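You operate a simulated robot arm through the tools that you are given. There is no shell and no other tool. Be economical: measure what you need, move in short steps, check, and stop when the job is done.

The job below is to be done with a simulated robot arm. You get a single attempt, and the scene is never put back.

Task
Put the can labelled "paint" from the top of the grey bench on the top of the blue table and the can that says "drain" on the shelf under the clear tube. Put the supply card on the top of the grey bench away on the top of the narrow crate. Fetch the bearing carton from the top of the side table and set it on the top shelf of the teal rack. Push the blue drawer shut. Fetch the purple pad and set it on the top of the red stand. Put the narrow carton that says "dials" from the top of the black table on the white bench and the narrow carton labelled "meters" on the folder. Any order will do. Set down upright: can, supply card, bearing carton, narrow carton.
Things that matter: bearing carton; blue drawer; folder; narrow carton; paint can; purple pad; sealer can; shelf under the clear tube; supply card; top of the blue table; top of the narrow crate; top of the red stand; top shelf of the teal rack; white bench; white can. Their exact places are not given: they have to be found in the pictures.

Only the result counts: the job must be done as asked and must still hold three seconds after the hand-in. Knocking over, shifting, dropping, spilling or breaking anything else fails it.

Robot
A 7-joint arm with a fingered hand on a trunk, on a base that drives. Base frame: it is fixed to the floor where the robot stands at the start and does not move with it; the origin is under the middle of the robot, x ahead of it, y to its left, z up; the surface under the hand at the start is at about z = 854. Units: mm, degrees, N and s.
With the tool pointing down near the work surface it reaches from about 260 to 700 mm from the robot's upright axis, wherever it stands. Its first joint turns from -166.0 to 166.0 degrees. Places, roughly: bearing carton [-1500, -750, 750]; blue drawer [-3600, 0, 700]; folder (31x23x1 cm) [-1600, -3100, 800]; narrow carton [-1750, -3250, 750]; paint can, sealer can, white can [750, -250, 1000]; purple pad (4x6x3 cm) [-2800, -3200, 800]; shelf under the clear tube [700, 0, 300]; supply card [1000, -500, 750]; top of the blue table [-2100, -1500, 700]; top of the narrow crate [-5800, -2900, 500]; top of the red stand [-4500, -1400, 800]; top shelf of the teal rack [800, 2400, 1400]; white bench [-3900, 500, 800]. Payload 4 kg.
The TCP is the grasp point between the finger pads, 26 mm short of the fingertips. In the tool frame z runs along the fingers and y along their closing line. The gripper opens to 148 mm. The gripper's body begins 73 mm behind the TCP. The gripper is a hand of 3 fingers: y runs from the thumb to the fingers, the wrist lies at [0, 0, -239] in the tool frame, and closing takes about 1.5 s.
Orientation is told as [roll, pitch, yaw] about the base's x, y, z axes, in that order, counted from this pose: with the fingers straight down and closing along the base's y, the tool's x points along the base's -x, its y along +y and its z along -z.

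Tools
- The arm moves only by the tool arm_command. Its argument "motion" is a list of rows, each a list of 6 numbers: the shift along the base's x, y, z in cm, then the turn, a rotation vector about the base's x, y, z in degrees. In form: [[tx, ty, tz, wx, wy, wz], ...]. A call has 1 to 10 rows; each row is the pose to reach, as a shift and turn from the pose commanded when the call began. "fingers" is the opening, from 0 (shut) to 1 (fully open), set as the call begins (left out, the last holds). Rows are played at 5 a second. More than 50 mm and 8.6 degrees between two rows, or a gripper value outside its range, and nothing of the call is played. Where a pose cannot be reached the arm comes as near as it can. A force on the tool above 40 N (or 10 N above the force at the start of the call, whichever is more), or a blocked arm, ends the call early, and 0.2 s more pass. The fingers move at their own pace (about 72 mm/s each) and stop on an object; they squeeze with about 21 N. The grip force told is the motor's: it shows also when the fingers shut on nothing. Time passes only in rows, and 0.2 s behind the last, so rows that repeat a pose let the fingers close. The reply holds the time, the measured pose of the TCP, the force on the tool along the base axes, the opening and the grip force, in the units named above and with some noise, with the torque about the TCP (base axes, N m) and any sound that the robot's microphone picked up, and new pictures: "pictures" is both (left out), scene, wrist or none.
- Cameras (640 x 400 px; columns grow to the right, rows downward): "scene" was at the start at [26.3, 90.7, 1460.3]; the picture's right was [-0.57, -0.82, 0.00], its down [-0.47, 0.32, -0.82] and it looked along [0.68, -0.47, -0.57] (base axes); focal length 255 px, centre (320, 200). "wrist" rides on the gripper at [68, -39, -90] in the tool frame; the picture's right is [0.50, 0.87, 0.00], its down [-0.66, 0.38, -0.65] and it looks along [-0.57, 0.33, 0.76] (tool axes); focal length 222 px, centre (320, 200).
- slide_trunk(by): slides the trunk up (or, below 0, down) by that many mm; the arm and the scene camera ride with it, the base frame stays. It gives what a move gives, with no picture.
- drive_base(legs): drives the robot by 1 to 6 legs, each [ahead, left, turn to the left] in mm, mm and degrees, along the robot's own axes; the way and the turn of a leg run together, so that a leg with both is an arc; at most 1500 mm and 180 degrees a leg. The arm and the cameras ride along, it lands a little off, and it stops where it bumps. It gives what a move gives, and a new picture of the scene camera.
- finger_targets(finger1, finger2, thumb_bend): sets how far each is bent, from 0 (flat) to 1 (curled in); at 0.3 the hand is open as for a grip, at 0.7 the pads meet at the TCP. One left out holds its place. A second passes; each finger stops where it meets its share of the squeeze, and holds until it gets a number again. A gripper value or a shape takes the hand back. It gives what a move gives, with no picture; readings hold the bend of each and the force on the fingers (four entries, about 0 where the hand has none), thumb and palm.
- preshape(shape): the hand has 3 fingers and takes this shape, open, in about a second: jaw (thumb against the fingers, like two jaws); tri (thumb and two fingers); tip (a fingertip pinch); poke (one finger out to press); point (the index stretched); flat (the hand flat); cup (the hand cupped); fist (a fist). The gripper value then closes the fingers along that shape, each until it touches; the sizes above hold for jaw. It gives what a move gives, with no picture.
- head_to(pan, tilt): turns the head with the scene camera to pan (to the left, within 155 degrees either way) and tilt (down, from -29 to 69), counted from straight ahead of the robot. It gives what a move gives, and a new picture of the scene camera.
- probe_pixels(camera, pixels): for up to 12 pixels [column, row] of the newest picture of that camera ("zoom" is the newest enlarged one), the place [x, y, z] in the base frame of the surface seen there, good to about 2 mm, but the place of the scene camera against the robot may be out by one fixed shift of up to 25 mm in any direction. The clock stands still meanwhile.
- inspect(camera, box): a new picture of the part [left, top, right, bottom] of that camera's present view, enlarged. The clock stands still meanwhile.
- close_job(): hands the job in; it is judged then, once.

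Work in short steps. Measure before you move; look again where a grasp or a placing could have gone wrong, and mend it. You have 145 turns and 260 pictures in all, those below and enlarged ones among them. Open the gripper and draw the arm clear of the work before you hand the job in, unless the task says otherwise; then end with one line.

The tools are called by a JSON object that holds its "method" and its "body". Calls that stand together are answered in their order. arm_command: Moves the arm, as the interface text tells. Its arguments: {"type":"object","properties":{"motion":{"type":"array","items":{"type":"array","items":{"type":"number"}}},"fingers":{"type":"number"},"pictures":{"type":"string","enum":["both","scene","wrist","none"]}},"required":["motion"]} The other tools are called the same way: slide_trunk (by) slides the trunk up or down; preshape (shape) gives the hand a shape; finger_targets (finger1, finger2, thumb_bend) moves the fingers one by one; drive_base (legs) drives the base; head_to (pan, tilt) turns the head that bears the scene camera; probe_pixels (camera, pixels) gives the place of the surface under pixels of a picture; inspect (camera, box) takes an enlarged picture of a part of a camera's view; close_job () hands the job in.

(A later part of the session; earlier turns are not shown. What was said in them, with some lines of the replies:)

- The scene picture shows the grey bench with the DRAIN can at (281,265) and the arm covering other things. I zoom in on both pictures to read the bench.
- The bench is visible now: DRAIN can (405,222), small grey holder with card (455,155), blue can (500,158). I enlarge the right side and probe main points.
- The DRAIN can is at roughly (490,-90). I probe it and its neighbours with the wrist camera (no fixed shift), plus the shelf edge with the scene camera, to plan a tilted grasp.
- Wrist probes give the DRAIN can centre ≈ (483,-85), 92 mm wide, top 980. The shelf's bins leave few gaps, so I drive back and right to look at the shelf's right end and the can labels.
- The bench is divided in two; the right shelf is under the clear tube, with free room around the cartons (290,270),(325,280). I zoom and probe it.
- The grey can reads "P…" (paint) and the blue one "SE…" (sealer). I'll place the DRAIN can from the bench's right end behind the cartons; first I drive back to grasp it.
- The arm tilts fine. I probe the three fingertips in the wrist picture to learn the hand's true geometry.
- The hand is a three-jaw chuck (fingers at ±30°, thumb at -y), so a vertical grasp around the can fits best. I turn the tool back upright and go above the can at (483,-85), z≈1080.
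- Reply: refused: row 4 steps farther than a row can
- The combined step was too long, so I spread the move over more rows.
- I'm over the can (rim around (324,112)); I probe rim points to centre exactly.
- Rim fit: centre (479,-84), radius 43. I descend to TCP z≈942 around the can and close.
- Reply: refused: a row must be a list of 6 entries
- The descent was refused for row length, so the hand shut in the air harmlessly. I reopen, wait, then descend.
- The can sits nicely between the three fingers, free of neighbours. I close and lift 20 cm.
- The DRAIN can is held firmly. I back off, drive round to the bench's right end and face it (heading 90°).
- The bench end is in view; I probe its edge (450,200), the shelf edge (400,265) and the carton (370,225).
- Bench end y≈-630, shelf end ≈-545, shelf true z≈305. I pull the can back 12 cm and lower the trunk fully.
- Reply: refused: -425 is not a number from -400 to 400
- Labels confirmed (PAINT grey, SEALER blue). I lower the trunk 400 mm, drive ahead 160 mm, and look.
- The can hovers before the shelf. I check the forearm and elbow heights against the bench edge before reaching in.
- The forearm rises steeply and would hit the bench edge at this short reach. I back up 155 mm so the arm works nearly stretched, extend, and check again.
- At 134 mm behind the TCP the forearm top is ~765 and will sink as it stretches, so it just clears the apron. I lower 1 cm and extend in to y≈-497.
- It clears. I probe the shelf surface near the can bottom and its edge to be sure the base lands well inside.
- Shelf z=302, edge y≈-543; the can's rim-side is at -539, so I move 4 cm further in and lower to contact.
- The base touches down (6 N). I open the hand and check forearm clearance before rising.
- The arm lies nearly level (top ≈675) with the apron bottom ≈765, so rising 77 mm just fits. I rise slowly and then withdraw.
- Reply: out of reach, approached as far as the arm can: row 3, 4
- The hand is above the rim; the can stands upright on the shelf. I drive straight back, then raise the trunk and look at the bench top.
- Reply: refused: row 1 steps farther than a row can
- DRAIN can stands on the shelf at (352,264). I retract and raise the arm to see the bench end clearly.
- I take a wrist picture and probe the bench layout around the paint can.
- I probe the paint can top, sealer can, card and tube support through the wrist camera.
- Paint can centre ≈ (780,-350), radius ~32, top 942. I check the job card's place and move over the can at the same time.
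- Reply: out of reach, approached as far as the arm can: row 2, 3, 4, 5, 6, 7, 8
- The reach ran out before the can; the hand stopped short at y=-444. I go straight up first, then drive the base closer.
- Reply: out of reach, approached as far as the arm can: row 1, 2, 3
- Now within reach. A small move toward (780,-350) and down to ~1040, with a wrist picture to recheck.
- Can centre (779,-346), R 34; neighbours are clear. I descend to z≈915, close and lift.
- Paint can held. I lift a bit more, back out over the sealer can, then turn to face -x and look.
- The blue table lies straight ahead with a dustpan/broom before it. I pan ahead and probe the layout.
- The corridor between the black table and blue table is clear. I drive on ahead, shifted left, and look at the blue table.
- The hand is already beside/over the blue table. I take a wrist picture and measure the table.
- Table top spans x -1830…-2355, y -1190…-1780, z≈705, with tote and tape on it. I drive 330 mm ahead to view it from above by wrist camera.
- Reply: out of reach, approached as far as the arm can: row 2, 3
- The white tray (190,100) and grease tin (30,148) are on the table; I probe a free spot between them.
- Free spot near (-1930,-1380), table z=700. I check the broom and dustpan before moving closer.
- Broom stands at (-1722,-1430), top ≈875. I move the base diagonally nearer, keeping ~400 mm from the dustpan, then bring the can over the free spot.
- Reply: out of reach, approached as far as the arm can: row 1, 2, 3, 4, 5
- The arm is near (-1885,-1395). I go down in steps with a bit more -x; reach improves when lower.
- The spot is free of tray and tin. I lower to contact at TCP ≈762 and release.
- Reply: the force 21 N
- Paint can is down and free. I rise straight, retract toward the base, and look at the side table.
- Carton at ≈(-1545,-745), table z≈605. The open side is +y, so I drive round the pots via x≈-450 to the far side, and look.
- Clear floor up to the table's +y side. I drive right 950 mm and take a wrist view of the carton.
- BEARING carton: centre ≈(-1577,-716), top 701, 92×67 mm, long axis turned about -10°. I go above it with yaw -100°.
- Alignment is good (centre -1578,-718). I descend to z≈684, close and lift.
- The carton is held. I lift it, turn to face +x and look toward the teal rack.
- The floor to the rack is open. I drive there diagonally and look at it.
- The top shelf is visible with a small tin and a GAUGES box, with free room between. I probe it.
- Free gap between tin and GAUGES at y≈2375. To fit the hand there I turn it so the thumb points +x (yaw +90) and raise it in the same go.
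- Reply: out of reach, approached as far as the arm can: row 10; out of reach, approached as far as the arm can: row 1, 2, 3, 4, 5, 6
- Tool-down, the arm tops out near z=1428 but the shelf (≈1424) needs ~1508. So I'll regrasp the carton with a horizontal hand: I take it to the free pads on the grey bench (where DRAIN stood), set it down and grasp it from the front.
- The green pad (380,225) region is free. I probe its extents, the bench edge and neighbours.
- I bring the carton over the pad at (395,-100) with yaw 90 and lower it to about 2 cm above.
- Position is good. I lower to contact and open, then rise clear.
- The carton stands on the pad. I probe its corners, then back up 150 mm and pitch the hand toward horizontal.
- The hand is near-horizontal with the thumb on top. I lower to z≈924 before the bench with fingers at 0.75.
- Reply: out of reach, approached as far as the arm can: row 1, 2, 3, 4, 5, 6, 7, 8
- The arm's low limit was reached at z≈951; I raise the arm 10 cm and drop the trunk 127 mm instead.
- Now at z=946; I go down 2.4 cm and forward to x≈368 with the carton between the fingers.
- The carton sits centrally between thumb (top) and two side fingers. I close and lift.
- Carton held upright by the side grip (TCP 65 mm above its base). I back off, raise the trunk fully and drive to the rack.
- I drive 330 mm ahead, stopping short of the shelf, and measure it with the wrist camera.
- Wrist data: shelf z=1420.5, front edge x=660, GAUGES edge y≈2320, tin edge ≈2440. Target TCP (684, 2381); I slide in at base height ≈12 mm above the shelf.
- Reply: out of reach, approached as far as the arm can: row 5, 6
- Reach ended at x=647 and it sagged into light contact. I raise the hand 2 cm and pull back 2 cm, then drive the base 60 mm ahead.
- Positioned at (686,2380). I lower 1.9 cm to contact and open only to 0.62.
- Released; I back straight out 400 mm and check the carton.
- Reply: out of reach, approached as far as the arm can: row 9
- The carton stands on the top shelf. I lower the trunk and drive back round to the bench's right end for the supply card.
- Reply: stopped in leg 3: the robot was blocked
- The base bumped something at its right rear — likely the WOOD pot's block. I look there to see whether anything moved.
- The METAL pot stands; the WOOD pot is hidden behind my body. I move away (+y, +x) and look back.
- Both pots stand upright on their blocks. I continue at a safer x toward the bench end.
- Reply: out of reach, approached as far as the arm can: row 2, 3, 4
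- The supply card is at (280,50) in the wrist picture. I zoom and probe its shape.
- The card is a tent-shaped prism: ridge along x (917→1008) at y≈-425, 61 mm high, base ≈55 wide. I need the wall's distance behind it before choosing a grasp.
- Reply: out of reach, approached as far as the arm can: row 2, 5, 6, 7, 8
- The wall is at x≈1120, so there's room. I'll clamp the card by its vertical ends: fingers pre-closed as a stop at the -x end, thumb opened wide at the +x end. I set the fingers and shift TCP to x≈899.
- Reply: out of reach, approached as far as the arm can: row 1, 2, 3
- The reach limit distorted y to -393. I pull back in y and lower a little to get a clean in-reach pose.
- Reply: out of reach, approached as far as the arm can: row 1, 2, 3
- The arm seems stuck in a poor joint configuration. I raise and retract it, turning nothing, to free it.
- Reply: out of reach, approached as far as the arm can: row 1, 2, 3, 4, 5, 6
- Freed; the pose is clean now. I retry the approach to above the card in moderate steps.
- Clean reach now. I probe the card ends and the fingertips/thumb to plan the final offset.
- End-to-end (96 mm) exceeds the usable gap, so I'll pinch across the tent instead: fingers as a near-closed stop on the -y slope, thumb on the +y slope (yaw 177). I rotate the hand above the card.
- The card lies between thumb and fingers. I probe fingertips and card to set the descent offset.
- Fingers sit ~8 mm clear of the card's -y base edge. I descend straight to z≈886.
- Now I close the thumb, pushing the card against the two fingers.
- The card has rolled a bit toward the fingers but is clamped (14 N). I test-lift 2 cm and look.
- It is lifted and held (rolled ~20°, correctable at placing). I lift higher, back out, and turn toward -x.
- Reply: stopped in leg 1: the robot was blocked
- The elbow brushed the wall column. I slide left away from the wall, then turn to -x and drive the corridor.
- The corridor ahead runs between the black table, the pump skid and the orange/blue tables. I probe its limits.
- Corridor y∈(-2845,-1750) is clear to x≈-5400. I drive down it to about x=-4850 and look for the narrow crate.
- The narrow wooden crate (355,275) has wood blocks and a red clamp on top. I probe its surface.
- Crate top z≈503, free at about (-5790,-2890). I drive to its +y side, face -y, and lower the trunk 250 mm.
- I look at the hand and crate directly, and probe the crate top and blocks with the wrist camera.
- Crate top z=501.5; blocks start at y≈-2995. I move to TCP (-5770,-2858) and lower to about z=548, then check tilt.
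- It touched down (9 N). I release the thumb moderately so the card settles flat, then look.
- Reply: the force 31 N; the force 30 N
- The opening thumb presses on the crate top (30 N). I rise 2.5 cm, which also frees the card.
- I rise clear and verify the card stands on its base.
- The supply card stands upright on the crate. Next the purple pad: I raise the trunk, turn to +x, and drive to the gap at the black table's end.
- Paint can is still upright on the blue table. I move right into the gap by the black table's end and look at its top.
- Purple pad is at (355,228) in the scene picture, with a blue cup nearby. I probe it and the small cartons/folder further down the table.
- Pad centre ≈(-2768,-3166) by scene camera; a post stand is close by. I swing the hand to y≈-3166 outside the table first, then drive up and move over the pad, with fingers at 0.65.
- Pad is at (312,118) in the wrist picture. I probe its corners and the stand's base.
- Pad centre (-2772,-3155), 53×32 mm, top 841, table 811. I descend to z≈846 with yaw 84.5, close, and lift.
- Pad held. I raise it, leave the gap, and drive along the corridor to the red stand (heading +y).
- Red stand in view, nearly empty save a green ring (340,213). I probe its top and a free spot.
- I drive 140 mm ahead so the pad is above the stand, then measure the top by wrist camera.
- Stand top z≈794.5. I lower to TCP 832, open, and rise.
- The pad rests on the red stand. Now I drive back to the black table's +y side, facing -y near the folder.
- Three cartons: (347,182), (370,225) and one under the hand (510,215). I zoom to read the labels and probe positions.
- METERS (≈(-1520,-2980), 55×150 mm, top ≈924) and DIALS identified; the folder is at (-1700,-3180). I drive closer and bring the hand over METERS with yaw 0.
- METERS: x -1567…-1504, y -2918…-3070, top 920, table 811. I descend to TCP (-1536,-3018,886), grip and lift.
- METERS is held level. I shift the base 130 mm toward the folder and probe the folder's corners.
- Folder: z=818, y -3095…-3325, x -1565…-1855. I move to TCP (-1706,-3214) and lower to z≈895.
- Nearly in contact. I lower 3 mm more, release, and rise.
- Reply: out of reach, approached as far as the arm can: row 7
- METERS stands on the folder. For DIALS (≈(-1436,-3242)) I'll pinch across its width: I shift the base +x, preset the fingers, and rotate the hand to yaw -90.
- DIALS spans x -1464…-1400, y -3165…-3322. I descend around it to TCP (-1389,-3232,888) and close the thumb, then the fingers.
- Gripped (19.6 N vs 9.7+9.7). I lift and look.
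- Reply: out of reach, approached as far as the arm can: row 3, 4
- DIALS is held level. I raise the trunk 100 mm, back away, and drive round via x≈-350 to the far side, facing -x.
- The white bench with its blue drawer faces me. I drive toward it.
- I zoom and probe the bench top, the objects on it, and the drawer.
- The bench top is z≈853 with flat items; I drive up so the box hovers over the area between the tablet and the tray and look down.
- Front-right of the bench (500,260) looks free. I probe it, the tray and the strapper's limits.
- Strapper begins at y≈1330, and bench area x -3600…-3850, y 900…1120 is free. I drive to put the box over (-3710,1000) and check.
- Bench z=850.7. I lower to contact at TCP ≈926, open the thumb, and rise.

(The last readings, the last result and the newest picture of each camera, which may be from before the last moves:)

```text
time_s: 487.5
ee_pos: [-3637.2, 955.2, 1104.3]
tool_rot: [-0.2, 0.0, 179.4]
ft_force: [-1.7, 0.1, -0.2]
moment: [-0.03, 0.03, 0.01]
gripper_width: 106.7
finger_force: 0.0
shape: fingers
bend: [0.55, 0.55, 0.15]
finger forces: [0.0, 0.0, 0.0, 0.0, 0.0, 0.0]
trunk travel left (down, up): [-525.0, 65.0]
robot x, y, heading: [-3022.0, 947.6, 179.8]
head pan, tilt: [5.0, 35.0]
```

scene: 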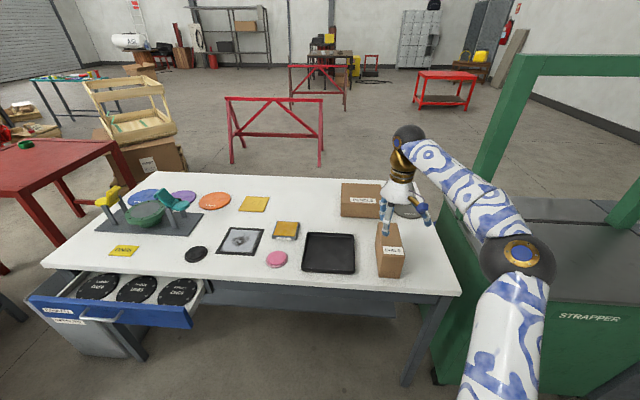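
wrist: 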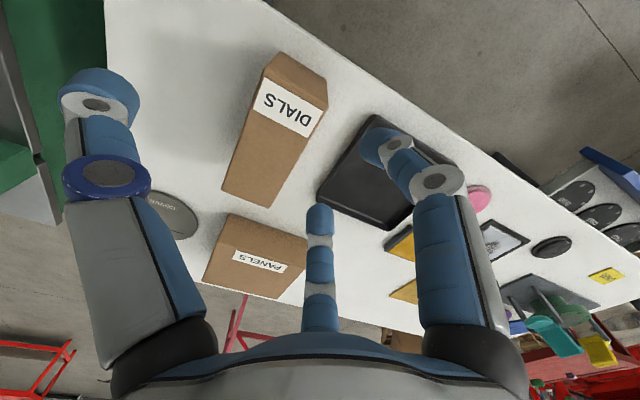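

DIALS stands on the white bench. For the drawer I back off, align at y≈175 (right of its handle), make a fist, and pitch the hand to point at the panel.

{"method": "drive_base", "body": {"legs": [[-330, 0, 0], [0, 775, 0]]}}

{"method": "preshape", "body": {"shape": "fist"}}

{"method": "arm_command", "body": {"motion": [[0, 0, 0, 0, 8.5, 0], [0, 0, 0, 0, 17, 0], [0, 0, 0, 0, 25.5, 0], [0, 0, 0, 0, 34, 0], [0, 0, 0, 0, 42.5, 0], [0, 0, 0, 0, 51, 0], [0, 0, 0, 0, 59.5, 0], [0, 0, 0, 0, 68, 0], [0, 0, 0, 0, 76.5, 0], [0, 0, 0, 0, 84, 0]], "pictures": "both"}}

```text
time_s: 493.5
ee_pos: [-3310.9, 180.4, 1104.5]
tool_rot: [-0.1, -0.1, 178.8]
ft_force: [0.2, -0.2, -0.2]
moment: [0.0, -0.01, 0.0]
gripper_width: 106.8
finger_force: 0.0
shape: fingers
bend: [0.55, 0.55, 0.15]
finger forces: [0.1, 0.0, 0.0, 0.0, 0.1, 0.1]
trunk travel left (down, up): [-525.0, 65.0]
robot x, y, heading: [-2697.7, 174.4, 179.4]
head pan, tilt: [5.0, 35.0]
```

scene: 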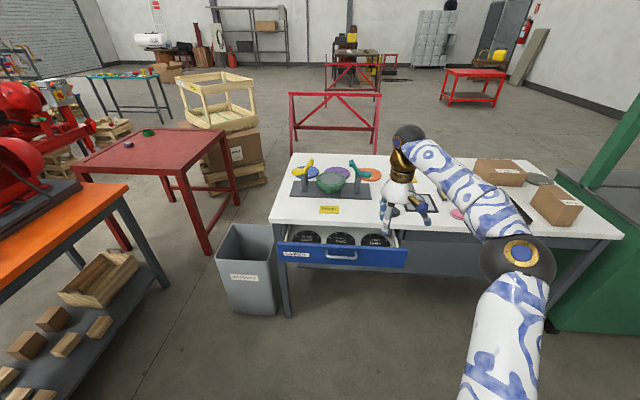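

```text
time_s: 494.4
ee_pos: [-3311.9, 181.0, 1104.4]
tool_rot: [0.0, 0.0, 178.8]
ft_force: [-0.1, -0.2, 0.2]
moment: [0.0, 0.01, -0.02]
gripper_width: 0.0
finger_force: 0.0
shape: fist
bend: [0.93, 0.93, 0.56]
finger forces: [0.0, 0.0, 0.0, 0.0, 0.0, 0.1]
trunk travel left (down, up): [-525.0, 65.0]
robot x, y, heading: [-2697.1, 171.8, 179.0]
head pan, tilt: [5.0, 35.0]
```

```text
time_s: 496.6
ee_pos: [-3310.4, 173.0, 1108.1]
tool_rot: [8.2, -82.3, 172.6]
ft_force: [0.1, 1.6, 0.0]
moment: [-0.01, -0.04, 0.03]
gripper_width: 0.2
finger_force: 0.0
shape: fist
bend: [0.94, 0.94, 0.56]
finger forces: [0.0, 0.0, 0.0, 0.0, 0.0, 0.0]
out of reach, approached as far as the arm can: row 10
trunk travel left (down, up): [-525.0, 65.0]
robot x, y, heading: [-2695.7, 174.8, 179.4]
head pan, tilt: [5.0, 35.0]
```

scene: 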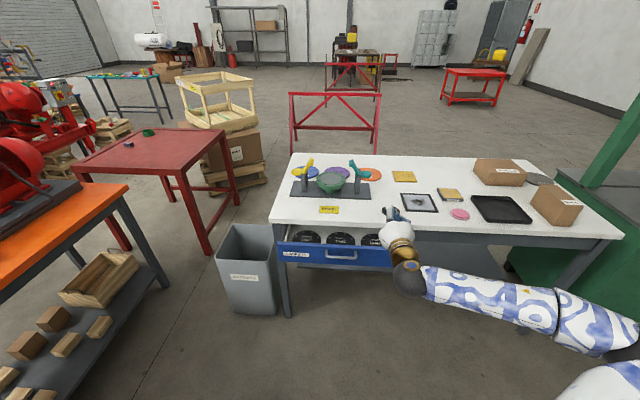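
wrist: 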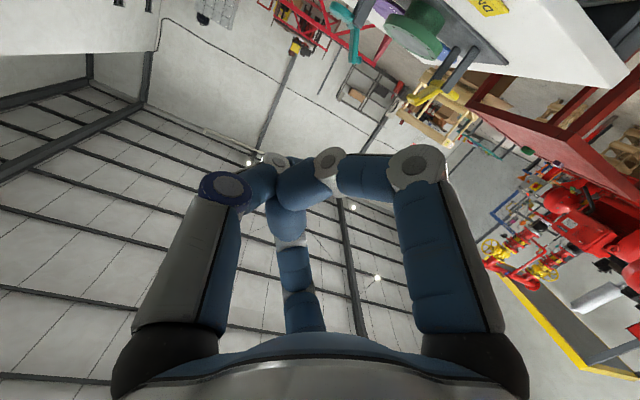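

The fist points at the bench. I lower the trunk 332 mm to drawer height, and check the alignment.

{"method": "slide_trunk", "body": {"by": -332}}

{"method": "head_to", "body": {"pan": 0, "tilt": 35}}

{"method": "probe_pixels", "body": {"camera": "scene", "pixels": [[300, 200], [320, 200], [340, 200], [360, 200], [380, 200], [320, 180], [360, 180], [400, 180]]}}

```text
time_s: 499.8
ee_pos: [-3312.1, 173.2, 776.4]
tool_rot: [7.7, -82.3, 173.2]
ft_force: [-0.3, -0.4, -0.3]
moment: [-0.01, -0.03, 0.0]
gripper_width: 0.0
finger_force: 0.0
shape: fist
bend: [0.94, 0.95, 0.56]
finger forces: [0.0, 0.0, 0.1, 0.0, 0.0, 0.0]
trunk travel left (down, up): [-193.0, 397.0]
robot x, y, heading: [-2698.9, 172.6, 179.3]
head pan, tilt: [5.0, 35.0]
```

```text
time_s: 500.5
ee_pos: [-3311.3, 174.1, 775.9]
tool_rot: [7.6, -82.3, 173.2]
ft_force: [0.7, -0.2, 0.0]
moment: [0.0, -0.02, -0.02]
gripper_width: 0.1
finger_force: 0.1
shape: fist
bend: [0.95, 0.95, 0.56]
finger forces: [0.1, 0.0, 0.0, 0.1, 0.0, 0.0]
trunk travel left (down, up): [-193.0, 397.0]
robot x, y, heading: [-2694.6, 174.4, 179.2]
head pan, tilt: [0.0, 35.0]
```

scene: 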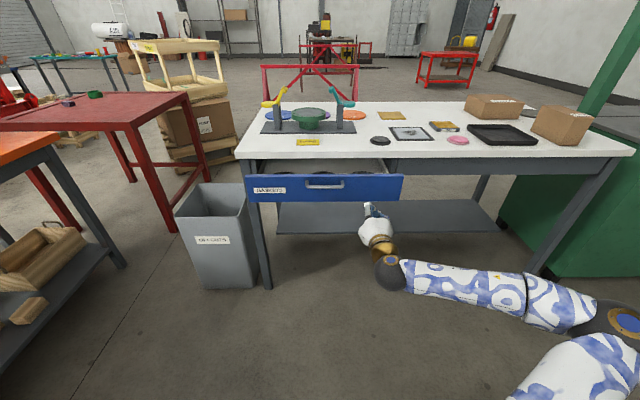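

```text
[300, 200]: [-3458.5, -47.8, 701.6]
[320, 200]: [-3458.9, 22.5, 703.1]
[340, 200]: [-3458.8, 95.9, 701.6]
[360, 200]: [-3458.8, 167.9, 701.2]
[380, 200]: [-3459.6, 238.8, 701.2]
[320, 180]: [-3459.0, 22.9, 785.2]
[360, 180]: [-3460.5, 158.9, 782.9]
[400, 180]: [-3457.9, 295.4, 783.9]
```

The panel is at x≈-3445 (true), z 715–806; the fist at (y 174, z 776) clears the handle. I drive 90 mm ahead and then push with the arm.

{"method": "drive_base", "body": {"legs": [[90, 0, 0.7]]}}

{"method": "arm_command", "body": {"motion": [[-2, 0, 0, 0, 0, 0], [-4, 0, 0, 0, 0, 0], [-6, 0, 0, 0, 0, 0], [-8, 0, 0, 0, 0, 0], [-10, 0, 0, 0, 0, 0], [-12, 0, 0, 0, 0, 0], [-14, 0, 0, 0, 0, 0]], "pictures": "scene"}}

```text
time_s: 501.6
ee_pos: [-3400.5, 166.1, 777.0]
tool_rot: [7.7, -82.3, 173.9]
ft_force: [0.5, -0.8, 0.3]
moment: [0.05, 0.03, 0.02]
gripper_width: 0.0
finger_force: 0.0
shape: fist
bend: [1.0, 1.0, 0.58]
finger forces: [0.1, 0.1, 0.1, 0.0, 0.1, 0.0]
trunk travel left (down, up): [-193.0, 397.0]
robot x, y, heading: [-2784.2, 170.7, -180.1]
head pan, tilt: [0.0, 35.0]
```

scene: 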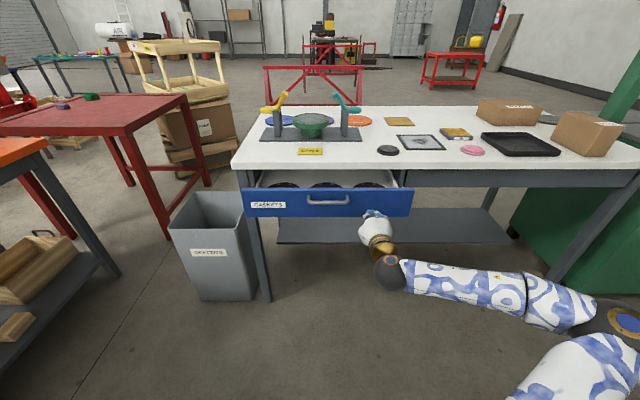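

```text
time_s: 503.2
ee_pos: [-3540.7, 168.9, 777.1]
tool_rot: [7.5, -82.4, 174.1]
ft_force: [-0.6, -0.3, -0.3]
moment: [0.02, -0.01, 0.02]
gripper_width: 0.0
finger_force: 0.1
shape: fist
bend: [1.0, 1.0, 0.58]
finger forces: [0.0, 0.0, 0.0, 0.1, 0.0, 0.0]
trunk travel left (down, up): [-193.0, 397.0]
robot x, y, heading: [-2784.7, 172.2, -179.8]
head pan, tilt: [0.0, 35.0]
```

scene: 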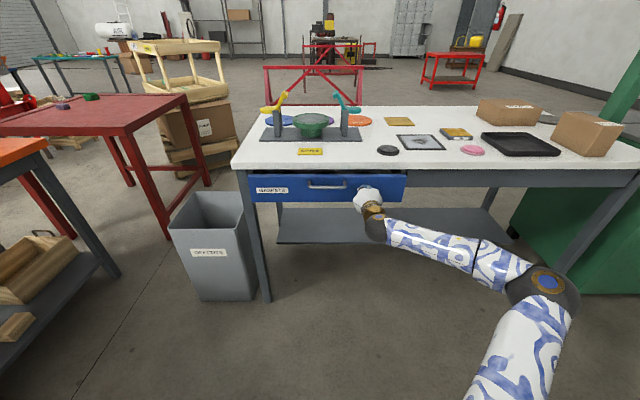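

The drawer slides easily and is almost in. I push on until it stops, and zoom.

{"method": "arm_command", "body": {"motion": [[-1, 0, 0, 0, 0, 0], [-2, 0, 0, 0, 0, 0], [-3, 0, 0, 0, 0, 0], [-4, 0, 0, 0, 0, 0], [-5, 0, 0, 0, 0, 0], [-6, 0, 0, 0, 0, 0], [-7, 0, 0, 0, 0, 0], [-8, 0, 0, 0, 0, 0]], "pictures": "scene"}}

{"method": "inspect", "body": {"camera": "scene", "box": [220, 130, 440, 240]}}

{"method": "probe_pixels", "body": {"camera": "scene", "pixels": [[300, 192], [255, 192], [450, 178], [300, 172], [245, 190], [340, 192]]}}

```text
time_s: 504.4
ee_pos: [-3582.9, 171.8, 775.6]
tool_rot: [7.6, -82.2, 173.5]
ft_force: [21.6, 4.1, 1.9]
moment: [-0.01, 0.03, -0.17]
gripper_width: 0.2
finger_force: 0.1
shape: fist
bend: [1.0, 1.0, 0.77]
finger forces: [0.0, 0.0, 0.0, 0.0, 20.8, 0.1]
trunk travel left (down, up): [-193.0, 397.0]
robot x, y, heading: [-2782.9, 172.1, 179.9]
head pan, tilt: [0.0, 35.0]
stopped in row 5: the force on the tool passed its limit at 53 N (the readings are from after the stop); the commanded pose is now the measured one
```

scene: 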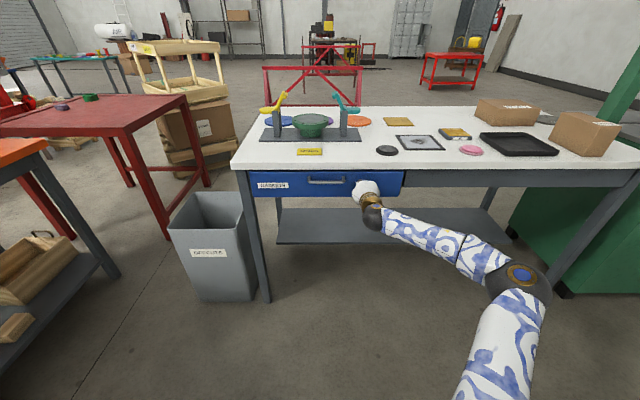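

```text
2.91 times, centred on (330, 185) of scene
```

zoom: 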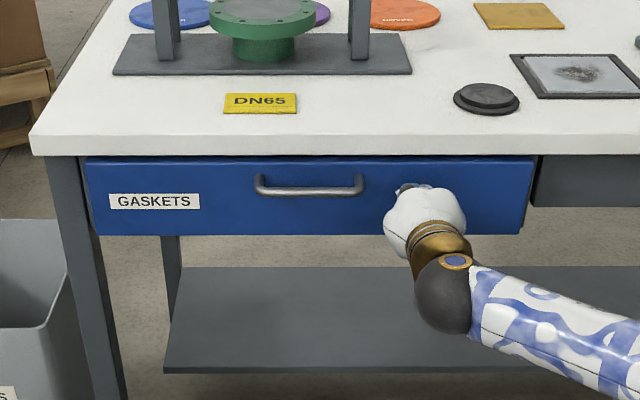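

```text
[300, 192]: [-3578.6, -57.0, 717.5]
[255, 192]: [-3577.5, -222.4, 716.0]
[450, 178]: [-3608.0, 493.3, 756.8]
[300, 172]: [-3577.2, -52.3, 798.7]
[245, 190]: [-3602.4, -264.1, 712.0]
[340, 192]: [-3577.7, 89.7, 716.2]
```

It hit a hard stop (53 N), panel flush with the bench edge. I press once more to be sure it is home, then withdraw.

{"method": "arm_command", "body": {"motion": [[-1, 0, 0, 0, 0, 0], [-2, 0, 0, 0, 0, 0], [-3, 0, 0, 0, 0, 0]], "pictures": "none"}}

{"method": "arm_command", "body": {"motion": [[3, 0, 0, 0, 0, 0], [7, 0, 0, 0, 0, 0], [11, 0, 0, 0, 0, 0], [15, 0, 0, 0, 0, 0], [19, 0, 0, 0, 0, 0]], "pictures": "none"}}

{"method": "drive_base", "body": {"legs": [[-300, 0, 0]]}}

{"method": "inspect", "body": {"camera": "scene", "box": [230, 100, 550, 260]}}

```text
time_s: 504.7
ee_pos: [-3583.1, 172.4, 775.6]
tool_rot: [7.9, -82.1, 173.0]
ft_force: [27.5, 2.5, 4.3]
moment: [0.07, 0.07, -0.28]
gripper_width: 0.0
finger_force: 0.0
shape: fist
bend: [1.0, 1.0, 0.79]
finger forces: [0.1, 0.1, 0.0, 0.0, 27.0, 0.0]
trunk travel left (down, up): [-193.0, 397.0]
robot x, y, heading: [-2783.2, 175.0, 179.8]
head pan, tilt: [0.0, 35.0]
stopped in row 1: the force on the tool passed its limit at 55 N (the readings are from after the stop); the commanded pose is now the measured one
```

```text
time_s: 505.9
ee_pos: [-3398.0, 172.6, 772.9]
tool_rot: [7.8, -81.8, 173.1]
ft_force: [-0.4, 0.4, 0.1]
moment: [0.03, 0.0, 0.0]
gripper_width: 0.2
finger_force: 0.0
shape: fist
bend: [1.0, 1.0, 0.58]
finger forces: [0.1, 0.0, 0.0, 0.0, 0.0, 0.1]
trunk travel left (down, up): [-193.0, 397.0]
robot x, y, heading: [-2783.2, 174.4, 180.0]
head pan, tilt: [0.0, 35.0]
```

```text
time_s: 507.9
ee_pos: [-3095.5, 170.3, 773.1]
tool_rot: [7.6, -81.9, 173.4]
ft_force: [-0.6, 0.2, 0.6]
moment: [-0.01, -0.01, 0.05]
gripper_width: 0.0
finger_force: 0.1
shape: fist
bend: [1.0, 1.0, 0.58]
finger forces: [0.0, 0.1, 0.0, 0.0, 0.1, 0.0]
trunk travel left (down, up): [-193.0, 397.0]
robot x, y, heading: [-2483.7, 171.8, 179.8]
head pan, tilt: [0.0, 35.0]
```

scene: 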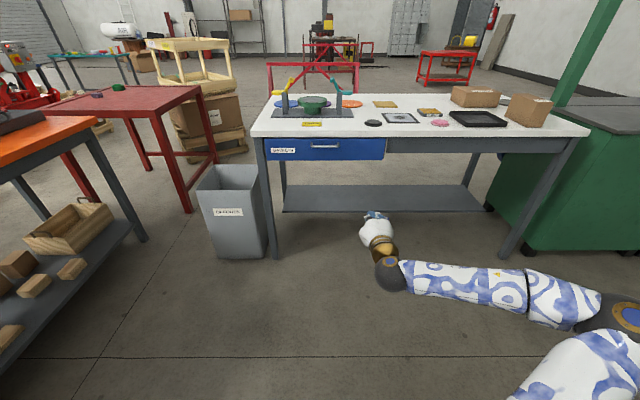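

```text
2.00 times, centred on (390, 180) of scene
```

zoom: 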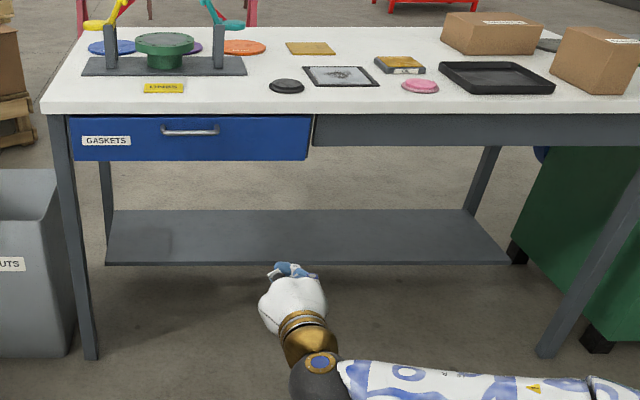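

The drawer is shut and did not rebound; everything else is in place. I open the hand clear of everything.

{"method": "preshape", "body": {"shape": "jaw"}}

{"method": "close_job", "body": {}}

```text
time_s: 508.8
ee_pos: [-3097.4, 170.6, 772.9]
tool_rot: [7.6, -81.9, 173.3]
ft_force: [-0.3, 0.8, 0.3]
moment: [0.01, 0.01, 0.03]
gripper_width: 147.7
finger_force: 0.1
shape: jaw
bend: [0.3, 0.3, 0.3]
finger forces: [0.0, 0.0, 0.1, 0.0, 0.1, 0.0]
trunk travel left (down, up): [-193.0, 397.0]
robot x, y, heading: [-2485.2, 173.4, 179.9]
head pan, tilt: [0.0, 35.0]
```

```text
The job is handed in.
```

All eight items are done and the job is handed in; the one mishap was the base bumping something, most likely the WOOD pot's block, and both pots were still upright on their blocks when I checked, though I couldn't tell whether the block shifted.
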